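You operate a simulated robot arm through the tools that you are given. There is no shell and no other tool.

Carry out the task below with a simulated robot arm. There is one attempt and no reset: what you move stays moved.

TASK
Rinse the courgette and the carrot in the colander under cold water.
Fine: swing the spout straight over it; leave them in the colander and turn the tap off. What is to be rubbed or washed off counts as gone when no trace of it is left.

It is judged by the outcome, as a careful person would: the job done as asked, and still so three seconds after it is handed in. It fails if anything else is knocked over, pushed out of place, dropped, spilled or broken.

THE ROBOT
A 7-joint arm with a two-finger parallel gripper, fixed in place. Base frame: the origin is on the floor under the middle of its stand, x ahead of it, y to its left, z up. Units: mm, rad, N and s.
With the tool pointing down near the work surface it reaches from about 480 to 940 mm from the base axis. Its first joint turns from -2.897 to 2.897 rad. Payload 3.91 kg.
Tool frame: the origin (TCP) lies between the finger pads and is the grasp point; the fingertips stand 30 mm ahead of it; z points along the fingers, y is the line along which they close. Largest opening 110 mm; finger width 20, thickness 10; the body of the gripper, 48 by 112 mm, starts 55 mm behind the TCP.
Orientation is that of the tool frame in the base frame, as [roll, pitch, yaw] about the fixed x, y, z axes, in that order (R = Rz(yaw) Ry(pitch) Rx(roll)). With the fingers straight down and closing along the base's y, the tool's x points along the base's -x, its y along +y and its z along -z.

THE INTERFACE
- The arm moves only by the tool arm_command. Its argument "series" is a list of rows, each a list of 7 numbers: the shift along the tool's x, y, z in units of 30 mm (1.0 is 30 mm), then the turn, a rotation vector about the tool's x, y, z in units of 8 degrees (1.0 is 8 degrees), then the closure in counts, from 0 (fully open) to 255 (shut). In form: [[x, y, z, ax, ay, az, hand], ...]. A call has 1 to 20 rows; each row shifts and turns the commanded pose from where the row before left it, along the tool's axes as they then stand. A call with a number of a shift or a turn outside -1 to 1 is refused whole. Each row takes 0.2 s and may step no farther than 50 mm and 0.15 rad from the row before; otherwise, or with a gripper value out of range, the whole call is refused. Where a pose cannot be reached the arm comes as near as it can. A force on the tool above 40 N (or 10 N above the force at the start of the call, whichever is more), or a blocked arm, ends the call early, and 0.2 s more pass. The fingers move at their own pace (about 72 mm/s each) and stop on an object; they squeeze with about 33 N. The grip force told is the motor's: it shows also when the fingers shut on nothing. Time passes only in rows, and 0.2 s behind the last, so rows that do not move let the fingers close. It gives the time, the measured TCP pose, the force on the tool (base axes), the opening and the grip force at its end, in the units of the frame above (readings bear some noise), with the torque about the TCP (base axes, N m) and any sound that the robot's microphone picked up.
- Cameras (640 x 400 px; columns grow to the right, rows downward): "scene" is fixed at [61.5, -501.9, 1511.1]; the picture's right is [0.53, -0.85, 0.00], its down [-0.37, -0.23, -0.90] and it looks along [0.76, 0.48, -0.44] (base axes); focal length 319 px, centre (320, 200). "wrist" rides on the gripper at [72, 17, -104] in the tool frame; the picture's right is [-0.23, 0.97, 0.00], its down [-0.76, -0.18, -0.62] and it looks along [-0.61, -0.14, 0.78] (tool axes); focal length 222 px, centre (320, 200). There is no depth. A picture from a camera that has moved, and an enlarged one, comes with that camera's place and axes in the base frame and with its lens. The place of the scene camera against the robot may be out by one fixed shift of up to 18 mm in any direction.
- camera(camera): a new picture of that camera. The clock stands still meanwhile.
- raise_lower(by): slides the trunk up (or, below 0, down) by that many mm; the arm rides with it, the base frame stays. It gives what a move gives, with no picture.
- inspect(camera, box): a new picture of the part [left, top, right, bottom] of that camera's present view, enlarged. The clock stands still meanwhile.
- job_done(): hands the job in; it is judged then, once.

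Nothing tells you positions but the pictures and the camera data. Unless the task says otherwise, let go and move clear before handing in.

The tools are called as name(argument=value, ...) on one line, values as JSON. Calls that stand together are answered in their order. arm_command: Moves the arm, as the interface text tells. Its arguments: {"type":"object","properties":{"series":{"type":"array","items":{"type":"array","items":{"type":"number"}}}},"required":["series"]} The other tools are called the same way: raise_lower (by) moves the trunk up or down; camera (camera) takes a picture; inspect (camera, box) takes an enlarged picture of a part of a camera's view; job_done () hands the job in.

At the start:

```text
time: 0.0
eef_pos: [461.5, -47.7, 1329.7]
orientation: [3.14, 0.001, -3.142]
wrist_force: [0.0, 0.2, 0.5]
ft_torque: [-0.01, 0.01, 0.0]
finger_gap: 109.9
gripper_force: 0.0
trunk travel left (down, up): [-654.0, 29.0]
```

scene: 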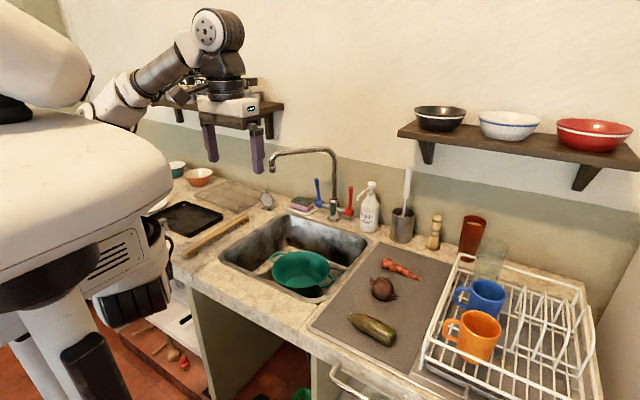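
wrist: 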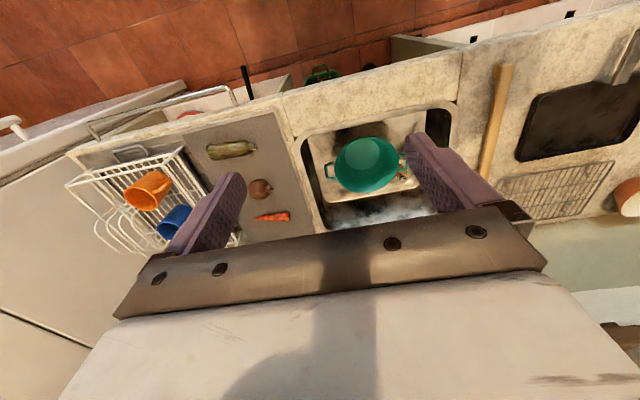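

I see a sink with a green colander, a courgette, an onion (or beetroot) and a carrot on the grey drainboard, and a swan-neck tap with blue and red levers. I'll enlarge parts of both views to locate everything before I move.

inspect(camera="scene", box=[220, 130, 400, 310])

inspect(camera="scene", box=[310, 230, 450, 360])

inspect(camera="wrist", box=[190, 90, 450, 240])

```text
2.22 times, centred on (310, 220) of scene
camera zoom: at [61.5, -501.9, 1511.1], right [0.53, -0.85, 0.0], down [-0.37, -0.23, -0.9], along [0.76, 0.48, -0.44], focal length 710 px, centre (342, 156)
```

zoom: 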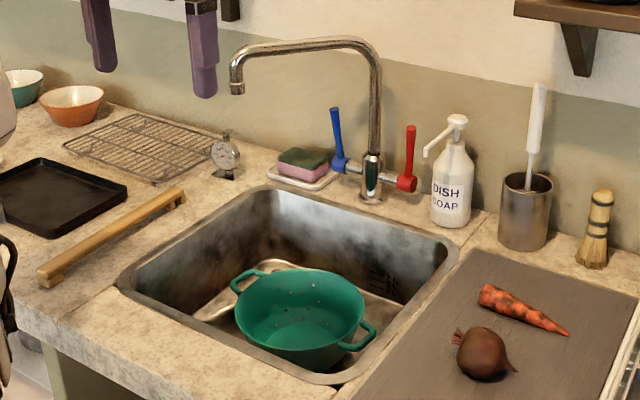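

```text
3.08 times, centred on (380, 295) of scene
camera zoom: at [61.5, -501.9, 1511.1], right [0.53, -0.85, 0.0], down [-0.37, -0.23, -0.9], along [0.76, 0.48, -0.44], focal length 982 px, centre (135, -92)
```

zoom: 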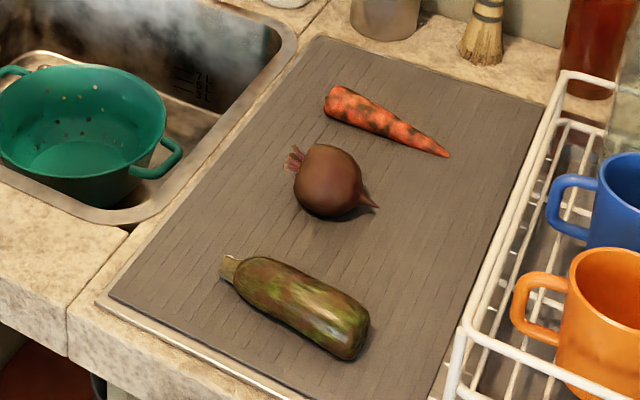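

```text
2.46 times, centred on (320, 165) of wrist
camera zoom: at [389.8, -30.2, 1432.1], right [0.23, 0.97, 0.0], down [0.76, -0.18, 0.62], along [0.61, -0.14, -0.78], focal length 547 px, centre (320, 286)
```

zoom: 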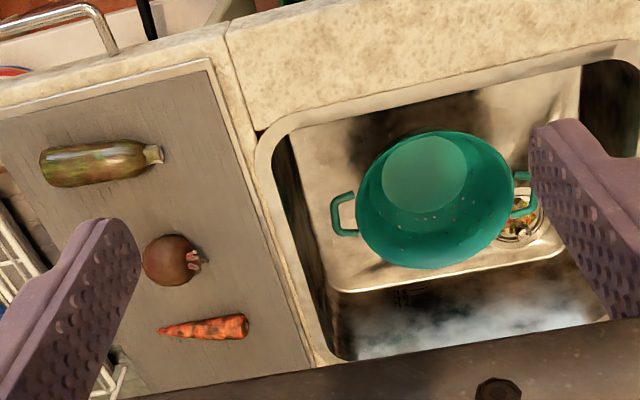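

The counter is at about z 885. The courgette is near (595,-315), the carrot near (847,-297), and the colander sits in the sink near (786,35). The tap base is near (1035,53), with the spout pointing off to the left. I'll lower the trunk for a closer look.

raise_lower(by=-180)

arm_command(series=[[0, -1, 0, 0, 0, 0, 0], [0, -1, 0, 0, 0, 0, 0], [0, -1, 0, 0, 0, 0, 0], [0, -1, 0, 0, 0, 0, 0], [0, -1, 0, 0, 0, 0, 0]])

camera(camera="wrist")

camera(camera="scene")

```text
time: 2.0
eef_pos: [461.2, -47.1, 1148.4]
orientation: [-3.141, 0.0, -3.14]
wrist_force: [0.1, 0.6, -1.1]
ft_torque: [-0.02, -0.01, -0.01]
finger_gap: 109.9
gripper_force: 0.1
trunk travel left (down, up): [-474.0, 209.0]
```

```text
time: 3.2
eef_pos: [460.7, -196.4, 1149.7]
orientation: [3.139, 0.0, 3.141]
wrist_force: [-0.2, 0.2, 0.4]
ft_torque: [0.0, 0.0, 0.0]
finger_gap: 110.0
gripper_force: 0.0
trunk travel left (down, up): [-474.0, 209.0]
```

```text
taken
camera wrist: at [389.8, -179.4, 1253.0], right [0.23, 0.97, 0.0], down [0.76, -0.18, 0.62], along [0.61, -0.14, -0.78], focal length 222 px, centre (320, 200)
```

wrist: 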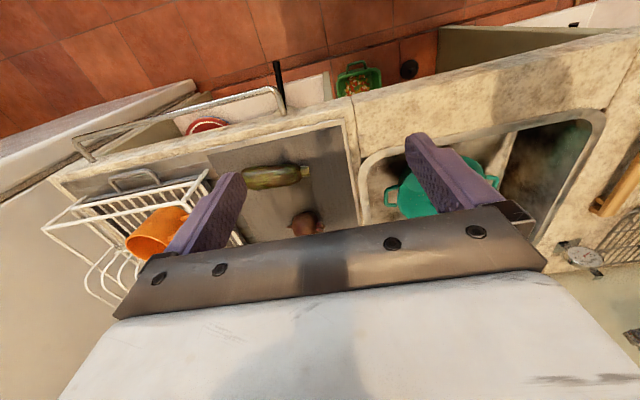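

```text
taken
```

scene: 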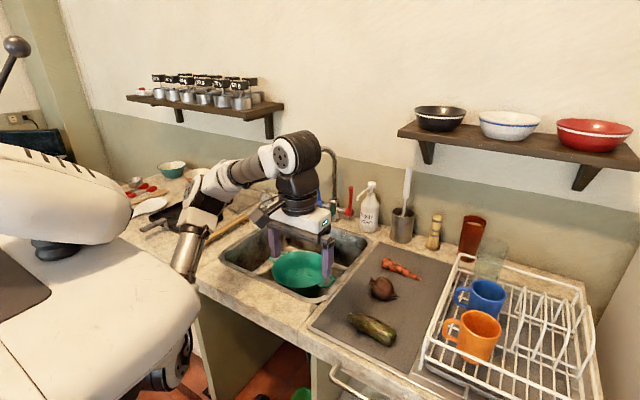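

The courgette, beet and colander are all in view now. I'll enlarge the wrist view to fix the courgette's position.

inspect(camera="wrist", box=[200, 120, 360, 240])

inspect(camera="scene", box=[300, 240, 460, 350])

```text
3.33 times, centred on (280, 180) of wrist
camera zoom: at [389.8, -179.4, 1253.0], right [0.23, 0.97, 0.0], down [0.76, -0.18, 0.62], along [0.61, -0.14, -0.78], focal length 740 px, centre (453, 267)
```

zoom: 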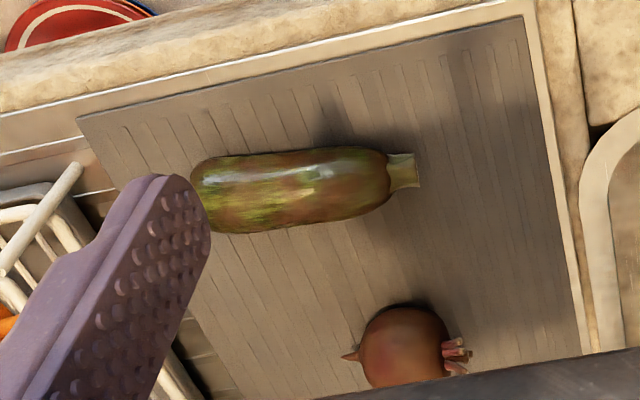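

```text
3.64 times, centred on (380, 295) of scene
camera zoom: at [61.5, -501.9, 1511.1], right [0.53, -0.85, 0.0], down [-0.37, -0.23, -0.9], along [0.76, 0.48, -0.44], focal length 1161 px, centre (102, -146)
```

zoom: 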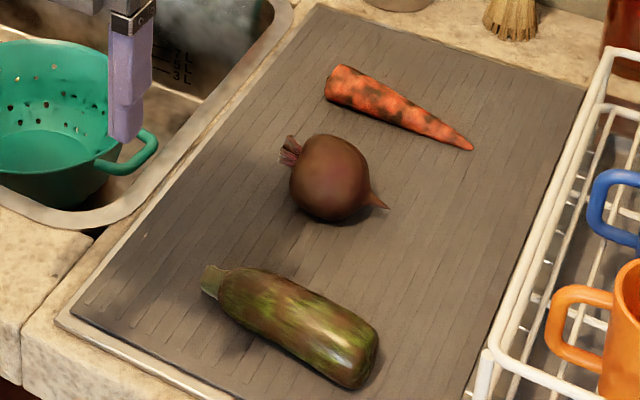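

The courgette's centre is near (586,-317,902), its axis almost along y and tilted about 6°. The board surface is near z 881. I'll turn the gripper so the fingers close along x, then check the pose.

arm_command(series=[[0, 0, 0, 0, 0, 1, 60], [0, 0, 0, 0, 0, 1, 60], [0, 0, 0, 0, 0, 1, 60], [0, 0, 0, 0, 0, 1, 60], [0, 0, 0, 0, 0, 1, 60], [0, 0, 0, 0, 0, 1, 60], [0, 0, 0, 0, 0, 1, 60], [0, 0, 0, 0, 0, 1, 60], [0, 0, 0, 0, 0, 1, 60], [0, 0, 0, 0, 0, 1, 60], [0, 0, 0, 0, 0, 1, 60], [0, 0, 0, 0, 0, 1, 60]])

camera(camera="scene")

camera(camera="wrist")

```text
time: 5.8
eef_pos: [458.2, -198.4, 1146.9]
orientation: [-3.14, 0.003, 1.467]
wrist_force: [-0.1, 0.3, -0.1]
ft_torque: [-0.02, -0.01, -0.01]
finger_gap: 84.0
gripper_force: 0.1
out of reach, approached as far as the arm can: row 12
trunk travel left (down, up): [-474.0, 209.0]
```

```text
taken
```

scene: 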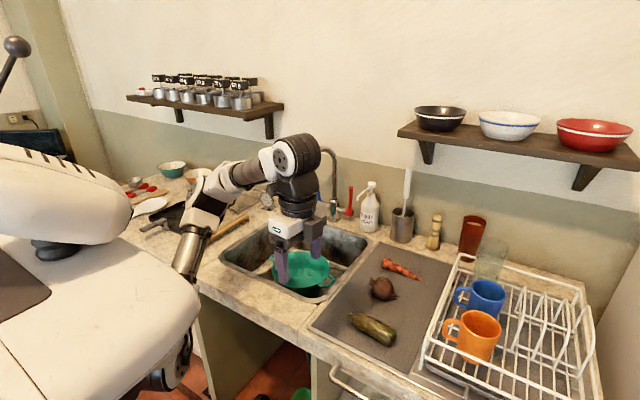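

```text
taken
camera wrist: at [483.5, -128.0, 1249.4], right [0.95, -0.33, 0.0], down [-0.25, -0.74, 0.63], along [-0.2, -0.59, -0.78], focal length 222 px, centre (320, 200)
```

wrist: 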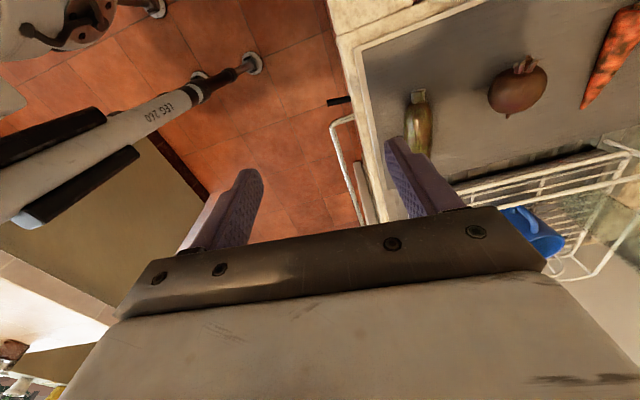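

The turn worked, right at a joint limit here, and there will be a little more room to the right. I'll move above the courgette at about z 1010 and check the alignment.

arm_command(series=[[-0.582, 0.774, 0.761, 0, 0, 0, 60], [-0.582, 0.774, 0.761, 0, 0, 0, 60], [-0.582, 0.774, 0.761, 0, 0, 0, 60], [-0.582, 0.774, 0.761, 0, 0, 0, 60], [-0.582, 0.774, 0.761, 0, 0, 0, 60], [-0.582, 0.774, 0.761, 0, 0, 0, 60]])

camera(camera="wrist")

camera(camera="scene")

```text
time: 7.2
eef_pos: [550.8, -320.0, 998.6]
orientation: [3.141, 0.0, 1.47]
wrist_force: [-0.2, 0.5, 0.2]
ft_torque: [-0.01, 0.04, 0.03]
finger_gap: 84.5
gripper_force: 0.0
out of reach, approached as far as the arm can: row 3, 4, 5, 6
trunk travel left (down, up): [-474.0, 209.0]
```

```text
taken
camera wrist: at [576.1, -249.7, 1101.7], right [0.95, -0.32, 0.0], down [-0.25, -0.74, 0.62], along [-0.2, -0.59, -0.78], focal length 222 px, centre (320, 200)
```

wrist: 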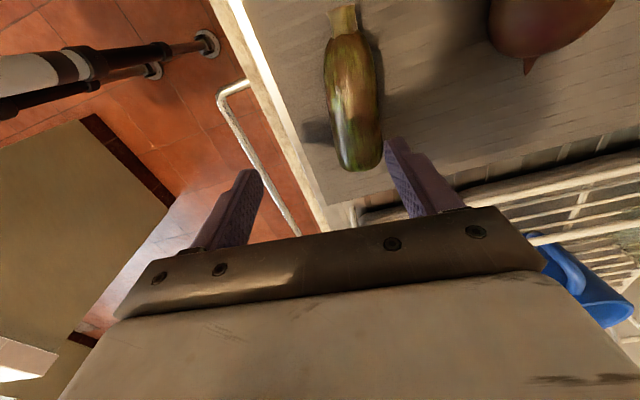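

```text
taken
```

scene: 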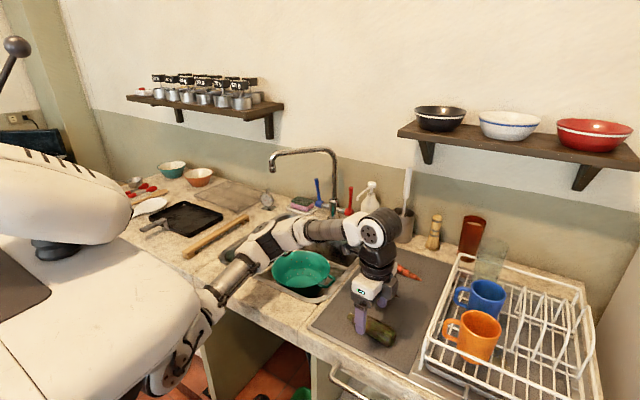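

The arm can't get fully over the courgette with this wrist turn because a joint limit is in the way. The half-turn the other way gives the same finger line with more room, so I'll raise slightly and rotate 180° back.

arm_command(series=[[0, 0, -0.5, 0, 0, -1, 60], [0, 0, -0.5, 0, 0, -1, 60], [0, 0, -0.5, 0, 0, -1, 60], [0, 0, -0.5, 0, 0, -1, 60], [0, 0, 0, 0, 0, -1, 60], [0, 0, 0, 0, 0, -1, 60], [0, 0, 0, 0, 0, -1, 60], [0, 0, 0, 0, 0, -1, 60], [0, 0, 0, 0, 0, -1, 60], [0, 0, 0, 0, 0, -1, 60], [0, 0, 0, 0, 0, -1, 60], [0, 0, 0, 0, 0, -1, 60], [0, 0, 0, 0, 0, -1, 60], [0, 0, 0, 0, 0, -1, 60], [0, 0, 0, 0, 0, -1, 60], [0, 0, 0, 0, 0, -1, 60], [0, 0, 0, 0, 0, -1, 60], [0, 0, 0, 0, 0, -1, 60], [0, 0, 0, 0, 0, -1, 60], [0, 0, 0, 0, 0, -1, 60]])

arm_command(series=[[0, 0, 0, 0, 0, -1, 60], [0, 0, 0, 0, 0, -1, 60], [0, 0, 0, 0, 0, -0.5, 60], [0, 0, 0, 0, 0, 0, 60]])

camera(camera="wrist")

camera(camera="scene")

```text
time: 11.4
eef_pos: [549.3, -319.3, 1058.3]
orientation: [-3.142, -0.001, -2.021]
wrist_force: [0.1, -0.3, -0.3]
ft_torque: [-0.01, 0.02, -0.02]
finger_gap: 84.3
gripper_force: 0.0
trunk travel left (down, up): [-474.0, 209.0]
```

```text
time: 12.4
eef_pos: [548.8, -319.2, 1057.7]
orientation: [-3.141, 0.001, -1.674]
wrist_force: [0.2, 0.1, 0.6]
ft_torque: [0.06, 0.02, 0.01]
finger_gap: 84.0
gripper_force: 0.1
trunk travel left (down, up): [-474.0, 209.0]
```

```text
taken
camera wrist: at [526.0, -390.3, 1160.9], right [-0.95, 0.33, 0.0], down [0.26, 0.74, 0.62], along [0.2, 0.59, -0.78], focal length 222 px, centre (320, 200)
```

wrist: 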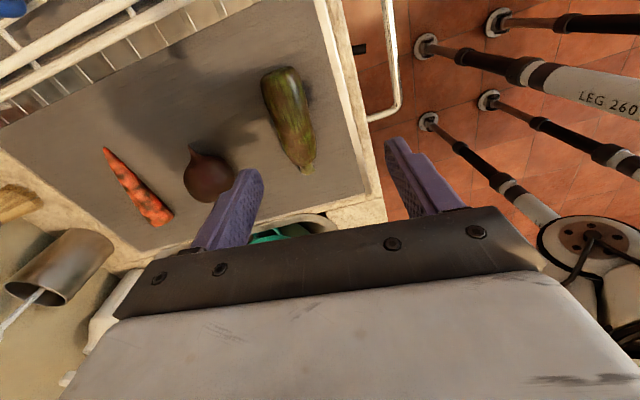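

```text
taken
```

scene: 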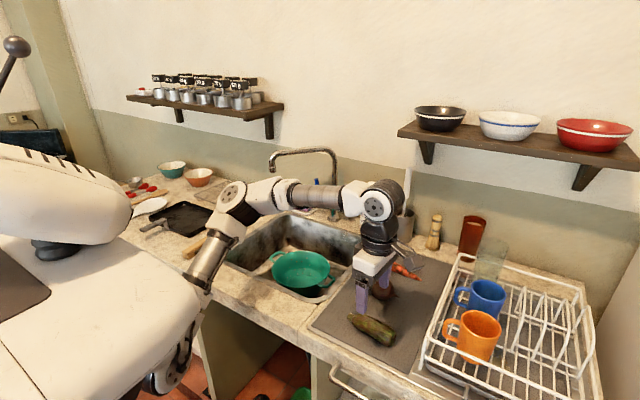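

The new orientation has the fingers closing across the courgette, which I put at about (587,-320,902). I'll centre above it and look again.

arm_command(series=[[-0.085, -0.632, 0.96, 0, 0, 0, 60], [-0.085, -0.632, 0.96, 0, 0, 0, 60], [0, 0, 0, 0, 0, 0, 60]])

camera(camera="wrist")

inspect(camera="scene", box=[310, 220, 450, 350])

```text
time: 13.2
eef_pos: [586.9, -319.0, 1000.6]
orientation: [-3.141, -0.001, -1.675]
wrist_force: [0.0, 0.3, -0.1]
ft_torque: [-0.01, 0.0, 0.01]
finger_gap: 84.2
gripper_force: 0.2
trunk travel left (down, up): [-474.0, 209.0]
```

```text
taken
camera wrist: at [565.2, -388.8, 1103.1], right [-0.94, 0.33, 0.0], down [0.26, 0.74, 0.62], along [0.2, 0.59, -0.78], focal length 222 px, centre (320, 200)
```

wrist: 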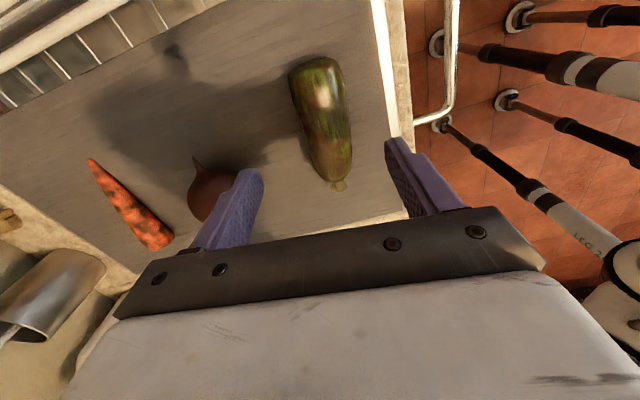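

```text
3.08 times, centred on (380, 285) of scene
camera zoom: at [61.5, -501.9, 1511.1], right [0.53, -0.85, 0.0], down [-0.37, -0.23, -0.9], along [0.76, 0.48, -0.44], focal length 982 px, centre (135, -62)
```

zoom: 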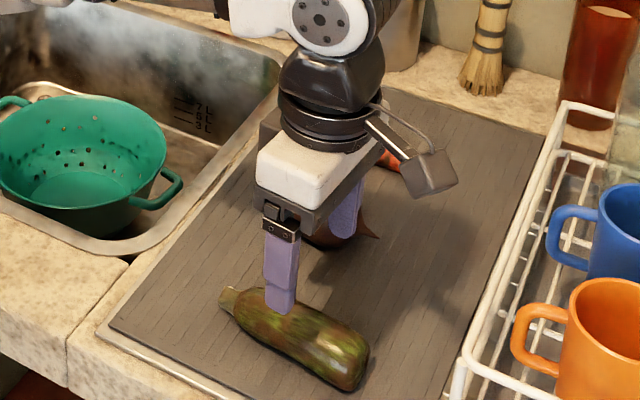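

The gripper is over the courgette. I'll nudge it about 4 mm, descend to z≈916 and close.

arm_command(series=[[0.115, 0.136, 0.5, 0, 0, 0, 60], [0, 0, 0.8, 0, 0, 0, 60], [0, 0, 0.8, 0, 0, 0, 60], [0, 0, 0.72, 0, 0, 0, 60], [0, 0, 0, 0, 0, 0, 60]])

inspect(camera="scene", box=[310, 220, 450, 350])

camera(camera="wrist")

```text
time: 14.4
eef_pos: [583.6, -320.7, 919.5]
orientation: [-3.14, -0.003, -1.674]
wrist_force: [2.3, 0.2, 26.0]
ft_torque: [0.34, 1.11, 0.0]
finger_gap: 83.0
gripper_force: 0.0
trunk travel left (down, up): [-474.0, 209.0]
```

```text
3.08 times, centred on (380, 285) of scene
camera zoom: at [61.5, -501.9, 1511.1], right [0.53, -0.85, 0.0], down [-0.37, -0.23, -0.9], along [0.76, 0.48, -0.44], focal length 982 px, centre (135, -62)
```

zoom: 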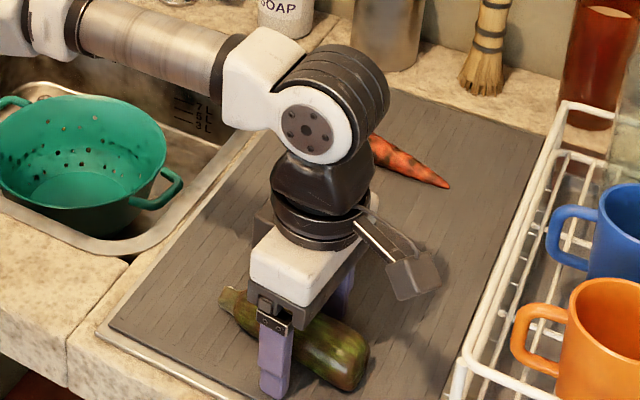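

```text
taken
camera wrist: at [560.5, -391.1, 1022.4], right [-0.95, 0.33, 0.0], down [0.25, 0.74, 0.62], along [0.2, 0.59, -0.78], focal length 222 px, centre (320, 200)
```

wrist: 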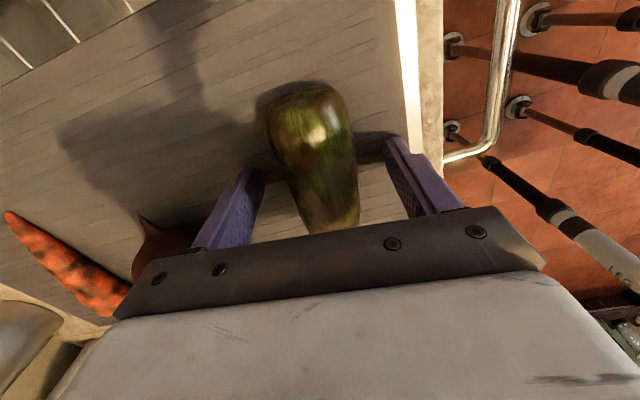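

The fingertips are just touching the board at TCP z≈919, so its surface is near 889. I'll back up about 6 mm and close the fingers.

arm_command(series=[[0, 0, -0.2, 0, 0, 0, 60], [0, 0, 0, 0, 0, 0, 60], [0, 0, 0, 0, 0, 0, 160], [0, 0, 0, 0, 0, 0, 220], [0, 0, 0, 0, 0, 0, 255], [0, 0, 0, 0, 0, 0, 255], [0, 0, 0, 0, 0, 0, 255]])

camera(camera="wrist")

```text
time: 16.0
eef_pos: [584.4, -321.1, 920.4]
orientation: [3.139, 0.0, -1.677]
wrist_force: [-1.1, -1.0, -0.8]
ft_torque: [0.0, 0.03, 0.0]
finger_gap: 40.7
gripper_force: 33.3
trunk travel left (down, up): [-474.0, 209.0]
```

```text
taken
camera wrist: at [560.6, -391.8, 1024.9], right [-0.94, 0.33, 0.0], down [0.26, 0.74, 0.62], along [0.2, 0.59, -0.78], focal length 222 px, centre (320, 200)
```

wrist: 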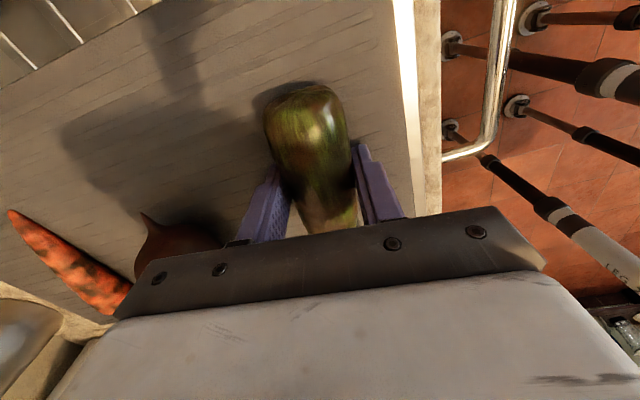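

The courgette is held with a 40.7 mm gap. I'll lift it straight up 120 mm.

arm_command(series=[[0, 0, -0.6, 0, 0, 0, 255], [0, 0, -0.9, 0, 0, 0, 255], [0, 0, -0.9, 0, 0, 0, 255], [0, 0, -0.9, 0, 0, 0, 255], [0, 0, -0.9, 0, 0, 0, 255], [0, 0, 0, 0, 0, 0, 255]])

camera(camera="wrist")

camera(camera="scene")

```text
time: 17.4
eef_pos: [582.3, -322.6, 1049.0]
orientation: [-3.14, -0.001, -1.675]
wrist_force: [-0.9, 0.7, 0.2]
ft_torque: [0.04, 0.02, 0.0]
finger_gap: 0.0
gripper_force: 33.2
trunk travel left (down, up): [-474.0, 209.0]
```

```text
taken
camera wrist: at [558.8, -392.9, 1151.8], right [-0.94, 0.33, 0.0], down [0.26, 0.74, 0.62], along [0.2, 0.59, -0.78], focal length 222 px, centre (320, 200)
```

wrist: 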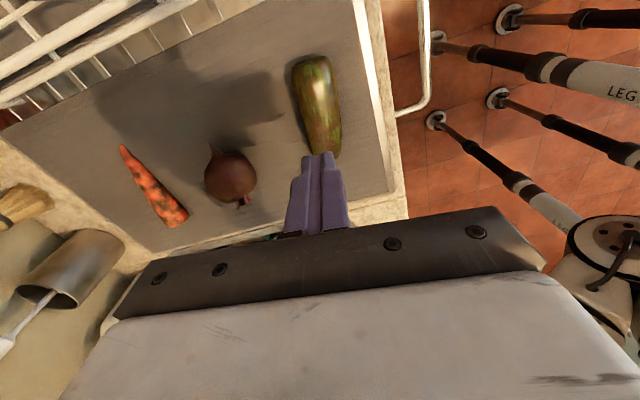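

```text
taken
```

scene: 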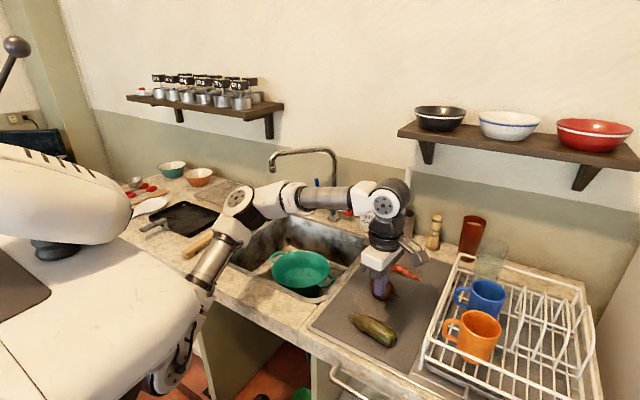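

The courgette slipped out during the lift: the gap now reads 0 and it still lies on the board. I'll look closely before trying again.

inspect(camera="wrist", box=[240, 30, 400, 170])

inspect(camera="scene", box=[330, 290, 420, 360])

```text
2.86 times, centred on (320, 100) of wrist
camera zoom: at [558.8, -392.9, 1151.8], right [-0.94, 0.33, 0.0], down [0.26, 0.74, 0.62], along [0.2, 0.59, -0.78], focal length 635 px, centre (320, 486)
```

zoom: 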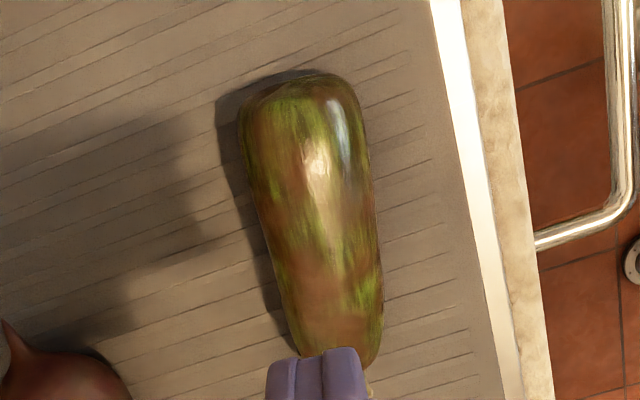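

```text
5.71 times, centred on (375, 325) of scene
camera zoom: at [61.5, -501.9, 1511.1], right [0.53, -0.85, 0.0], down [-0.37, -0.23, -0.9], along [0.76, 0.48, -0.44], focal length 1825 px, centre (6, -514)
```

zoom: 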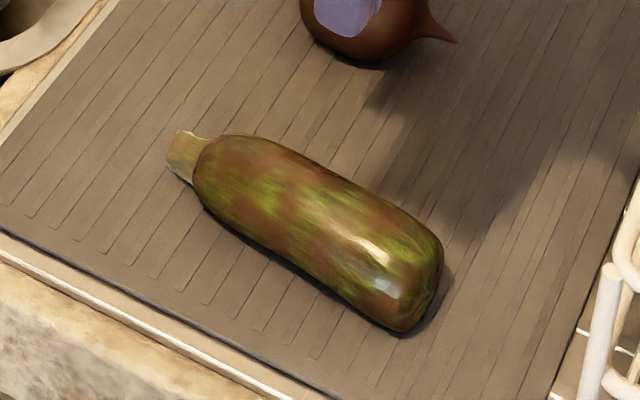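

The near finger was resting on the raised front lip (about z 889), so the real board surface is lower and the grip was too high on the courgette. I'll use a narrower opening and go deeper.

arm_command(series=[[0.116, 0.015, 0.8, 0, 0, 0, 107], [0, 0, 0.9, 0, 0, 0, 107], [0, 0, 0.9, 0, 0, 0, 107], [0, 0, 0.9, 0, 0, 0, 107], [0, 0, 0.7, 0, 0, 0, 107], [0, 0, 0, 0, 0, 0, 107]])

camera(camera="wrist")

inspect(camera="scene", box=[320, 260, 430, 360])

```text
time: 18.8
eef_pos: [582.7, -324.5, 922.6]
orientation: [3.14, 0.001, -1.676]
wrist_force: [-0.5, 1.0, 0.0]
ft_torque: [0.0, 0.0, 0.01]
finger_gap: 63.6
gripper_force: 0.1
trunk travel left (down, up): [-474.0, 209.0]
```

```text
taken
camera wrist: at [559.6, -395.4, 1025.1], right [-0.94, 0.33, 0.0], down [0.26, 0.74, 0.62], along [0.2, 0.59, -0.78], focal length 222 px, centre (320, 200)
```

wrist: 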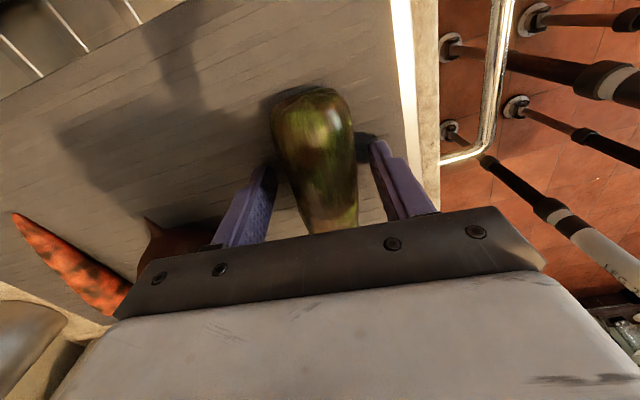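

```text
4.00 times, centred on (375, 310) of scene
camera zoom: at [61.5, -501.9, 1511.1], right [0.53, -0.85, 0.0], down [-0.37, -0.23, -0.9], along [0.76, 0.48, -0.44], focal length 1277 px, centre (100, -240)
```

zoom: 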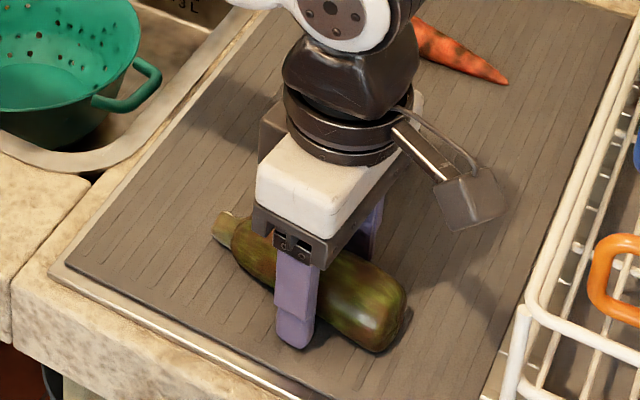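

There's no contact at 922.6. I'll ease down in small steps.

arm_command(series=[[0, 0, 0.15, 0, 0, 0, 107], [0, 0, 0.12, 0, 0, 0, 107], [0, 0, 0, 0, 0, 0, 107]])

```text
time: 19.7
eef_pos: [581.7, -323.6, 919.8]
orientation: [-3.135, -0.008, -1.675]
wrist_force: [0.9, 3.8, 19.7]
ft_torque: [0.43, 0.7, -0.3]
finger_gap: 63.9
gripper_force: 0.1
trunk travel left (down, up): [-474.0, 209.0]
stopped in row 3: the force on the tool passed its limit at 42 N (the readings are from after the stop); the commanded pose is now the measured one
```

The near finger meets the surface at TCP≈920 again, so that is the working height. I'll back off 2 mm, close, and lift very slowly this time, watching the gap.

arm_command(series=[[0, 0, -0.08, 0, 0, 0, 107], [0, 0, 0, 0, 0, 0, 150], [0, 0, 0, 0, 0, 0, 200], [0, 0, 0, 0, 0, 0, 255], [0, 0, 0, 0, 0, 0, 255], [0, 0, 0, 0, 0, 0, 255]])

arm_command(series=[[0, 0, -0.1, 0, 0, 0, 255], [0, 0, -0.1, 0, 0, 0, 255], [0, 0, -0.1, 0, 0, 0, 255], [0, 0, 0, 0, 0, 0, 255]])

inspect(camera="scene", box=[320, 260, 430, 360])

```text
time: 21.1
eef_pos: [582.6, -325.8, 919.6]
orientation: [-3.139, -0.006, -1.675]
wrist_force: [-1.7, -1.4, 0.9]
ft_torque: [-0.15, 0.05, -0.05]
finger_gap: 41.1
gripper_force: 32.7
trunk travel left (down, up): [-474.0, 209.0]
```

```text
time: 22.1
eef_pos: [583.6, -324.3, 927.7]
orientation: [-3.139, -0.005, -1.675]
wrist_force: [-0.1, 0.0, -1.2]
ft_torque: [0.03, 0.02, -0.01]
finger_gap: 41.0
gripper_force: 33.0
trunk travel left (down, up): [-474.0, 209.0]
```

```text
4.00 times, centred on (375, 310) of scene
camera zoom: at [61.5, -501.9, 1511.1], right [0.53, -0.85, 0.0], down [-0.37, -0.23, -0.9], along [0.76, 0.48, -0.44], focal length 1277 px, centre (100, -240)
```

zoom: 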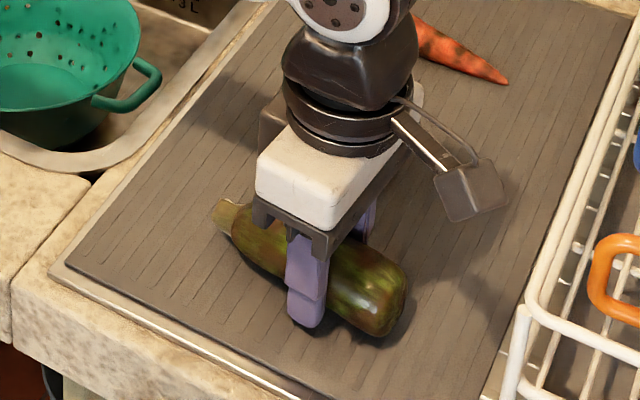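

The gap is holding at 41 mm. I'll keep lifting gently and watch the shadow gap beneath.

arm_command(series=[[0, 0, -0.15, 0, 0, 0, 255], [0, 0, -0.15, 0, 0, 0, 255], [0, 0, -0.15, 0, 0, 0, 255], [0, 0, -0.15, 0, 0, 0, 255], [0, 0, 0, 0, 0, 0, 255]])

inspect(camera="scene", box=[320, 260, 430, 360])

camera(camera="wrist")

```text
time: 23.3
eef_pos: [583.5, -325.6, 947.4]
orientation: [-3.14, -0.004, -1.675]
wrist_force: [-0.3, -0.7, -1.7]
ft_torque: [0.01, 0.01, 0.05]
finger_gap: 40.8
gripper_force: 33.0
trunk travel left (down, up): [-474.0, 209.0]
```

```text
4.00 times, centred on (375, 310) of scene
camera zoom: at [61.5, -501.9, 1511.1], right [0.53, -0.85, 0.0], down [-0.37, -0.23, -0.9], along [0.76, 0.48, -0.44], focal length 1277 px, centre (100, -240)
```

zoom: 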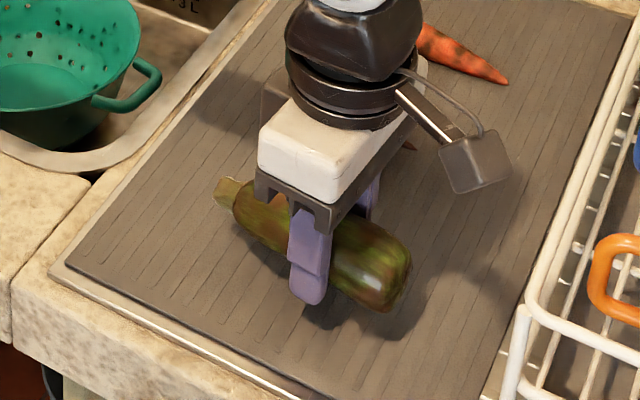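

```text
taken
camera wrist: at [559.7, -395.1, 1050.0], right [-0.94, 0.33, 0.0], down [0.26, 0.74, 0.62], along [0.21, 0.58, -0.78], focal length 222 px, centre (320, 200)
```

wrist: 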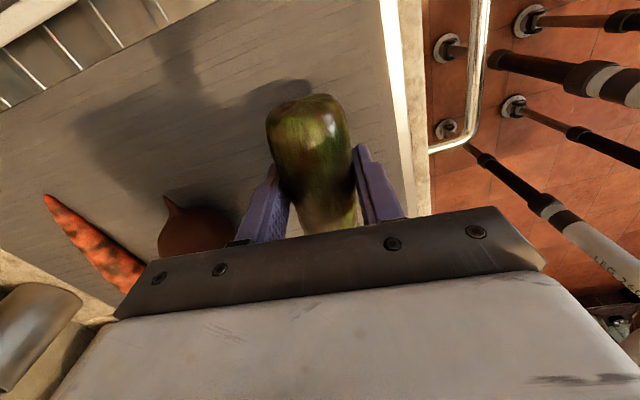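

It is lifting cleanly at slow speed, so the first failure was too quick a jerk. I'll go on slowly up to about z 1010.

arm_command(series=[[0, 0, -0.1, 0, 0, 0, 255], [0, 0, -0.2, 0, 0, 0, 255], [0, 0, -0.25, 0, 0, 0, 255], [0, 0, -0.25, 0, 0, 0, 255], [0, 0, -0.25, 0, 0, 0, 255], [0, 0, -0.25, 0, 0, 0, 255], [0, 0, -0.25, 0, 0, 0, 255], [0, 0, -0.25, 0, 0, 0, 255], [0, 0, -0.2, 0, 0, 0, 255], [0, 0, -0.1, 0, 0, 0, 255], [0, 0, 0, 0, 0, 0, 255]])

camera(camera="scene")

camera(camera="wrist")

```text
time: 25.7
eef_pos: [582.6, -325.0, 1008.9]
orientation: [-3.14, -0.006, -1.675]
wrist_force: [-0.4, -0.2, -1.1]
ft_torque: [-0.04, 0.01, 0.02]
finger_gap: 40.9
gripper_force: 32.8
trunk travel left (down, up): [-474.0, 209.0]
```

```text
taken
```

scene: 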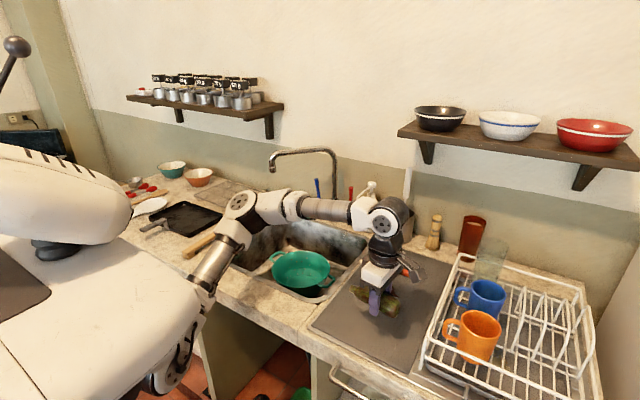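

```text
taken
camera wrist: at [559.1, -395.1, 1112.5], right [-0.94, 0.33, 0.0], down [0.25, 0.74, 0.62], along [0.21, 0.59, -0.78], focal length 222 px, centre (320, 200)
```

wrist: 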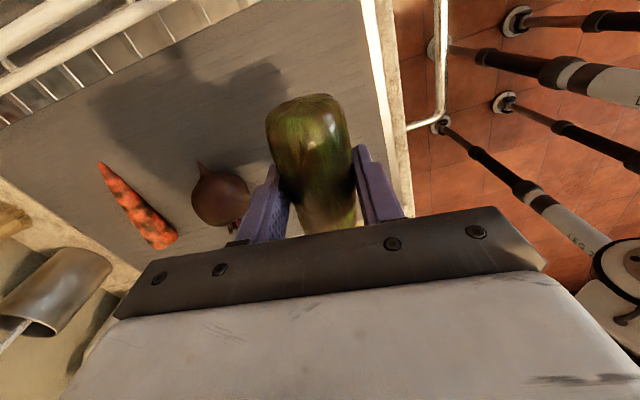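

The grip is stable. I'll carry it halfway toward the sink with a gentle ramp, then look at the colander from the wrist.

arm_command(series=[[-0.093, -0.036, 0, 0, 0, 0, 255], [-0.186, -0.073, 0, 0, 0, 0, 255], [-0.28, -0.109, 0, 0, 0, 0, 255], [-0.373, -0.145, 0, 0, 0, 0, 255], [-0.373, -0.145, 0, 0, 0, 0, 255], [-0.373, -0.145, 0, 0, 0, 0, 255], [-0.373, -0.145, 0, 0, 0, 0, 255], [-0.373, -0.145, 0, 0, 0, 0, 255], [-0.373, -0.145, 0, 0, 0, 0, 255], [-0.373, -0.145, 0, 0, 0, 0, 255], [-0.373, -0.145, 0, 0, 0, 0, 255], [-0.373, -0.145, 0, 0, 0, 0, 255], [-0.373, -0.145, 0, 0, 0, 0, 255], [-0.373, -0.145, 0, 0, 0, 0, 255], [-0.373, -0.145, 0, 0, 0, 0, 255], [-0.373, -0.145, 0, 0, 0, 0, 255], [-0.28, -0.109, 0, 0, 0, 0, 255], [-0.186, -0.073, 0, 0, 0, 0, 255], [-0.093, -0.036, 0, 0, 0, 0, 255], [0, 0, 0, 0, 0, 0, 255]])

camera(camera="scene")

camera(camera="wrist")

```text
time: 29.9
eef_pos: [669.7, -155.1, 1008.8]
orientation: [-3.14, -0.005, -1.675]
wrist_force: [0.3, 0.7, -0.9]
ft_torque: [-0.06, 0.01, 0.0]
finger_gap: 41.4
gripper_force: 33.2
trunk travel left (down, up): [-474.0, 209.0]
```

```text
taken
```

scene: 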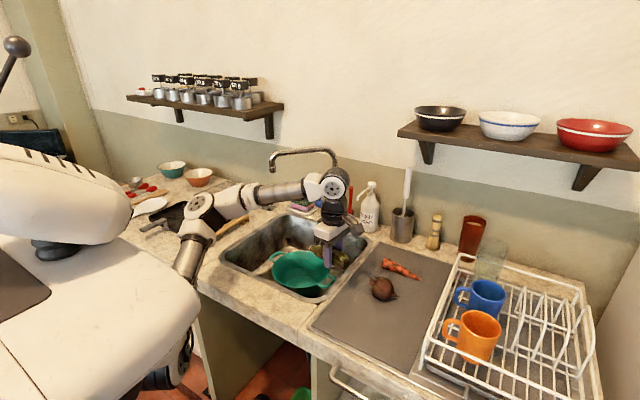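

```text
taken
camera wrist: at [646.6, -224.3, 1112.4], right [-0.94, 0.33, 0.0], down [0.25, 0.74, 0.62], along [0.21, 0.59, -0.78], focal length 222 px, centre (320, 200)
```

wrist: 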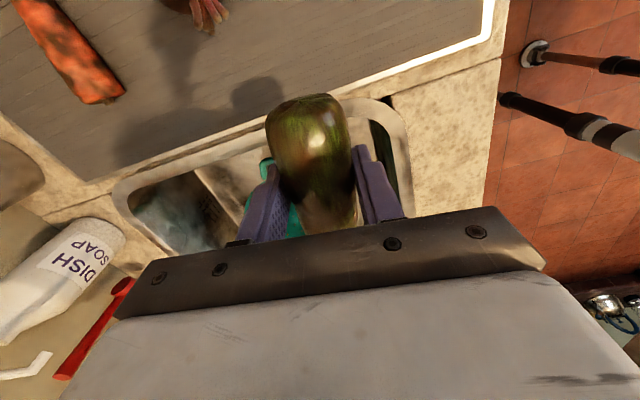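

I'll enlarge the colander in the scene view to pin down its centre and depth before moving over it.

inspect(camera="scene", box=[250, 220, 350, 310])

```text
4.44 times, centred on (300, 265) of scene
camera zoom: at [61.5, -501.9, 1511.1], right [0.53, -0.85, 0.0], down [-0.37, -0.23, -0.9], along [0.76, 0.48, -0.44], focal length 1419 px, centre (409, -89)
```

zoom: 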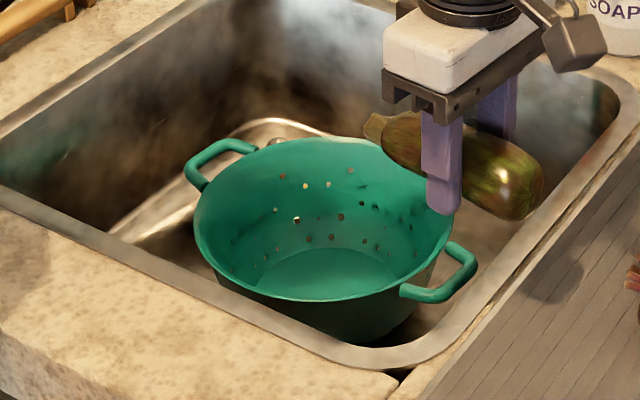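

My best estimate puts the colander rim centre near (768,31) with the rim at z≈814 and the bottom near z≈745. I'll carry the courgette over it at the same height, slowly.

arm_command(series=[[-0.09, -0.043, 0, 0, 0, 0, 255], [-0.18, -0.087, 0, 0, 0, 0, 255], [-0.27, -0.13, 0, 0, 0, 0, 255], [-0.364, -0.1754, 0, 0, 0, 0, 255], [-0.364, -0.1754, 0, 0, 0, 0, 255], [-0.364, -0.1754, 0, 0, 0, 0, 255], [-0.364, -0.1754, 0, 0, 0, 0, 255], [-0.364, -0.1754, 0, 0, 0, 0, 255], [-0.364, -0.1754, 0, 0, 0, 0, 255], [-0.364, -0.1754, 0, 0, 0, 0, 255], [-0.364, -0.1754, 0, 0, 0, 0, 255], [-0.364, -0.1754, 0, 0, 0, 0, 255], [-0.364, -0.1754, 0, 0, 0, 0, 255], [-0.364, -0.1754, 0, 0, 0, 0, 255], [-0.364, -0.1754, 0, 0, 0, 0, 255], [-0.364, -0.1754, 0, 0, 0, 0, 255], [-0.364, -0.1754, 0, 0, 0, 0, 255], [-0.27, -0.13, 0, 0, 0, 0, 255], [-0.18, -0.087, 0, 0, 0, 0, 255], [-0.09, -0.043, 0, 0, 0, 0, 255]])

camera(camera="scene")

camera(camera="wrist")

```text
time: 34.1
eef_pos: [779.8, 21.6, 1007.6]
orientation: [-3.14, -0.003, -1.676]
wrist_force: [-0.1, -0.3, -1.4]
ft_torque: [-0.03, 0.0, 0.02]
finger_gap: 40.9
gripper_force: 32.8
trunk travel left (down, up): [-474.0, 209.0]
```

```text
taken
```

scene: 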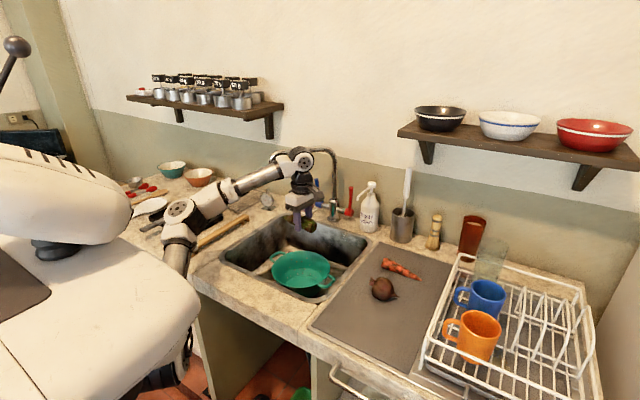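

```text
taken
camera wrist: at [755.6, -48.7, 1110.4], right [-0.94, 0.33, 0.0], down [0.25, 0.74, 0.62], along [0.21, 0.59, -0.78], focal length 222 px, centre (320, 200)
```

wrist: 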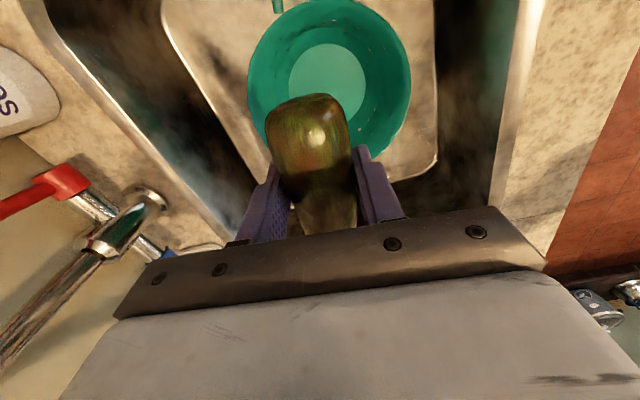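

From above I can see the colander clearly. I'll enlarge it for an exact centre.

inspect(camera="wrist", box=[220, 0, 460, 190])

inspect(camera="scene", box=[240, 130, 360, 300])

inspect(camera="wrist", box=[0, 120, 240, 320])

```text
2.11 times, centred on (340, 95) of wrist
camera zoom: at [755.6, -48.7, 1110.4], right [-0.94, 0.33, 0.0], down [0.25, 0.74, 0.62], along [0.21, 0.59, -0.78], focal length 468 px, centre (278, 421)
```

zoom: 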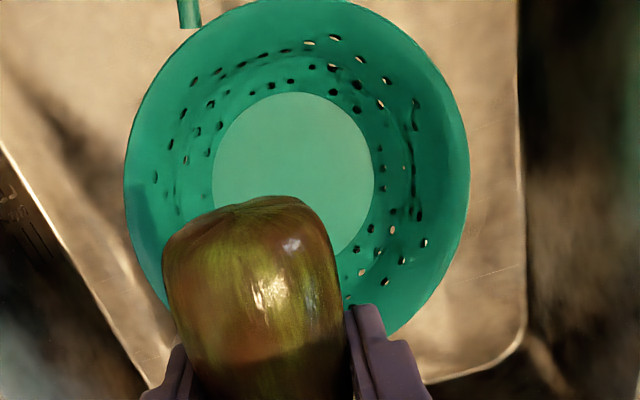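

```text
2.35 times, centred on (300, 215) of scene
camera zoom: at [61.5, -501.9, 1511.1], right [0.53, -0.85, 0.0], down [-0.37, -0.23, -0.9], along [0.76, 0.48, -0.44], focal length 751 px, centre (367, 165)
```

zoom: 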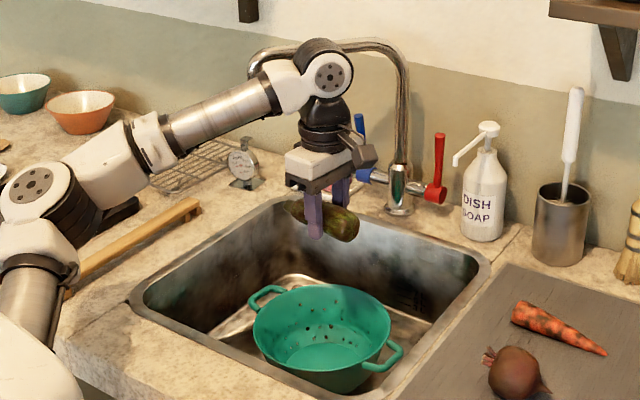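

```text
2.00 times, centred on (120, 220) of wrist
camera zoom: at [755.6, -48.7, 1110.4], right [-0.94, 0.33, 0.0], down [0.25, 0.74, 0.62], along [0.21, 0.59, -0.78], focal length 444 px, centre (720, 160)
```

zoom: 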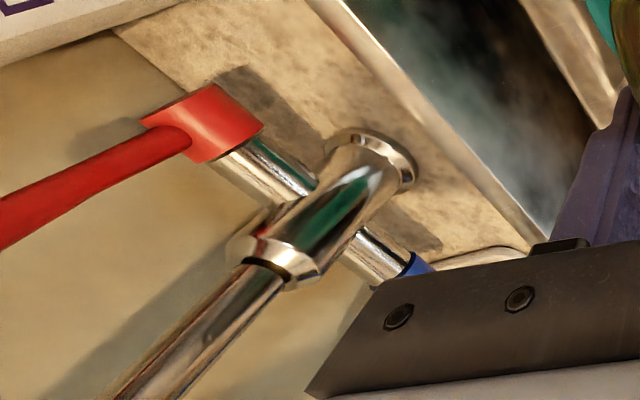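

The colander centre is (772,34), rim radius about 102 at z 814 and bottom radius about 58 at z 745. The tap column is near (1015,43), so the swung spout tip should come close to the colander's centre. I'll shift to x≈758 and start lowering the courgette slowly.

arm_command(series=[[0.027, 0.12, 0.1, 0, 0, 0, 255], [0.027, 0.12, 0.2, 0, 0, 0, 255], [0.027, 0.12, 0.3, 0, 0, 0, 255], [0.027, 0.12, 0.3, 0, 0, 0, 255], [0.027, 0.12, 0.3, 0, 0, 0, 255], [0.027, 0.12, 0.3, 0, 0, 0, 255], [0, 0, 0.3, 0, 0, 0, 255], [0, 0, 0.3, 0, 0, 0, 255], [0, 0, 0.3, 0, 0, 0, 255], [0, 0, 0.3, 0, 0, 0, 255], [0, 0, 0.3, 0, 0, 0, 255], [0, 0, 0.3, 0, 0, 0, 255], [0, 0, 0.3, 0, 0, 0, 255], [0, 0, 0.3, 0, 0, 0, 255], [0, 0, 0.2, 0, 0, 0, 255], [0, 0, 0.1, 0, 0, 0, 255]])

camera(camera="scene")

camera(camera="wrist")

```text
time: 37.5
eef_pos: [756.3, 15.7, 882.0]
orientation: [-3.139, -0.005, -1.676]
wrist_force: [0.2, 0.6, -1.4]
ft_torque: [-0.02, 0.01, -0.04]
finger_gap: 40.6
gripper_force: 32.8
trunk travel left (down, up): [-474.0, 209.0]
```

```text
taken
```

scene: 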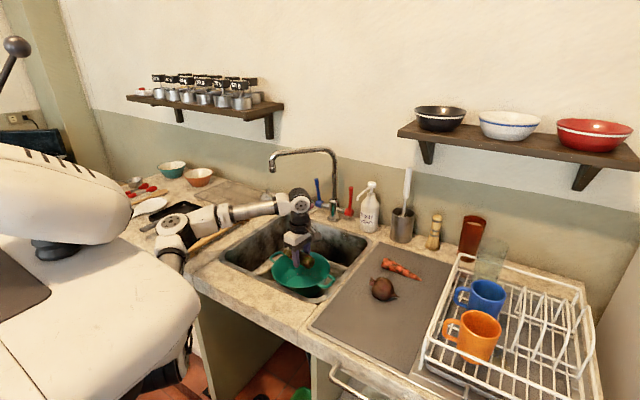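

```text
taken
camera wrist: at [733.5, -53.7, 985.3], right [-0.94, 0.33, 0.0], down [0.25, 0.74, 0.62], along [0.21, 0.58, -0.78], focal length 222 px, centre (320, 200)
```

wrist: 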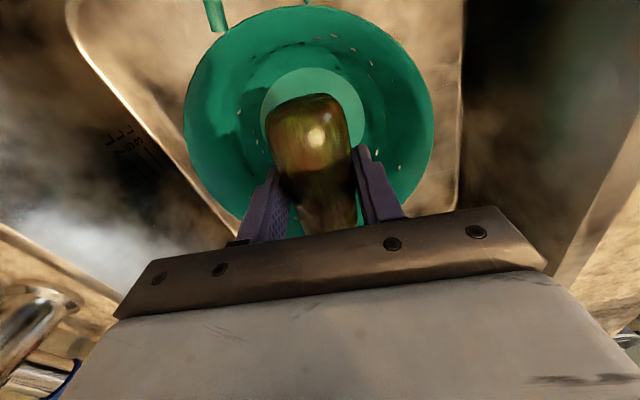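

The courgette is centred over the colander. I'll lower the last 95 mm gently.

arm_command(series=[[-0.06, 0, 0.1, 0, 0, 0, 255], [-0.06, 0, 0.2, 0, 0, 0, 255], [0, 0, 0.3, 0, 0, 0, 255], [0, 0, 0.3, 0, 0, 0, 255], [0, 0, 0.3, 0, 0, 0, 255], [0, 0, 0.3, 0, 0, 0, 255], [0, 0, 0.3, 0, 0, 0, 255], [0, 0, 0.3, 0, 0, 0, 255], [0, 0, 0.3, 0, 0, 0, 255], [0, 0, 0.3, 0, 0, 0, 255], [0, 0, 0.2, 0, 0, 0, 255], [0, 0, 0.15, 0, 0, 0, 255], [0, 0, 0, 0, 0, 0, 255]])

inspect(camera="scene", box=[230, 180, 370, 310])

camera(camera="wrist")

```text
time: 40.3
eef_pos: [757.8, 20.9, 790.2]
orientation: [-3.141, -0.004, -1.675]
wrist_force: [-0.1, 0.8, -1.4]
ft_torque: [0.02, 0.05, 0.03]
finger_gap: 41.0
gripper_force: 33.5
trunk travel left (down, up): [-474.0, 209.0]
```

```text
3.08 times, centred on (300, 245) of scene
camera zoom: at [61.5, -501.9, 1511.1], right [0.53, -0.85, 0.0], down [-0.37, -0.23, -0.9], along [0.76, 0.48, -0.44], focal length 982 px, centre (382, 62)
```

zoom: 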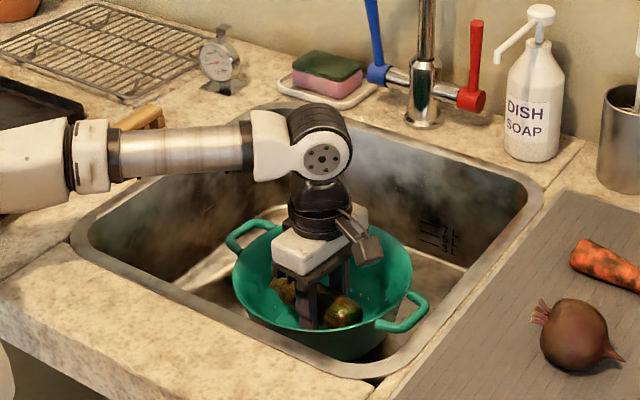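

```text
taken
camera wrist: at [733.7, -49.3, 893.5], right [-0.94, 0.33, 0.0], down [0.26, 0.74, 0.62], along [0.21, 0.58, -0.78], focal length 222 px, centre (320, 200)
```

wrist: 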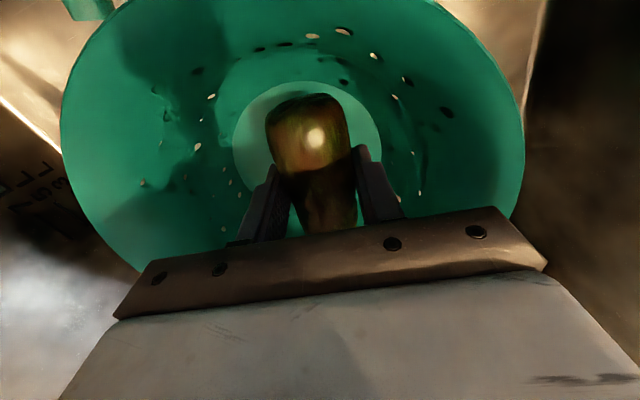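

The courgette is inside the colander just above its floor. I'll ease down until contact shows.

arm_command(series=[[0, 0, 0.1, 0, 0, 0, 255], [0, 0, 0.1, 0, 0, 0, 255], [0, 0, 0, 0, 0, 0, 255]])

```text
time: 41.1
eef_pos: [756.9, 19.5, 783.9]
orientation: [-3.139, -0.004, -1.675]
wrist_force: [-0.5, 0.6, -1.8]
ft_torque: [-0.01, 0.01, -0.04]
finger_gap: 40.9
gripper_force: 33.1
trunk travel left (down, up): [-474.0, 209.0]
```

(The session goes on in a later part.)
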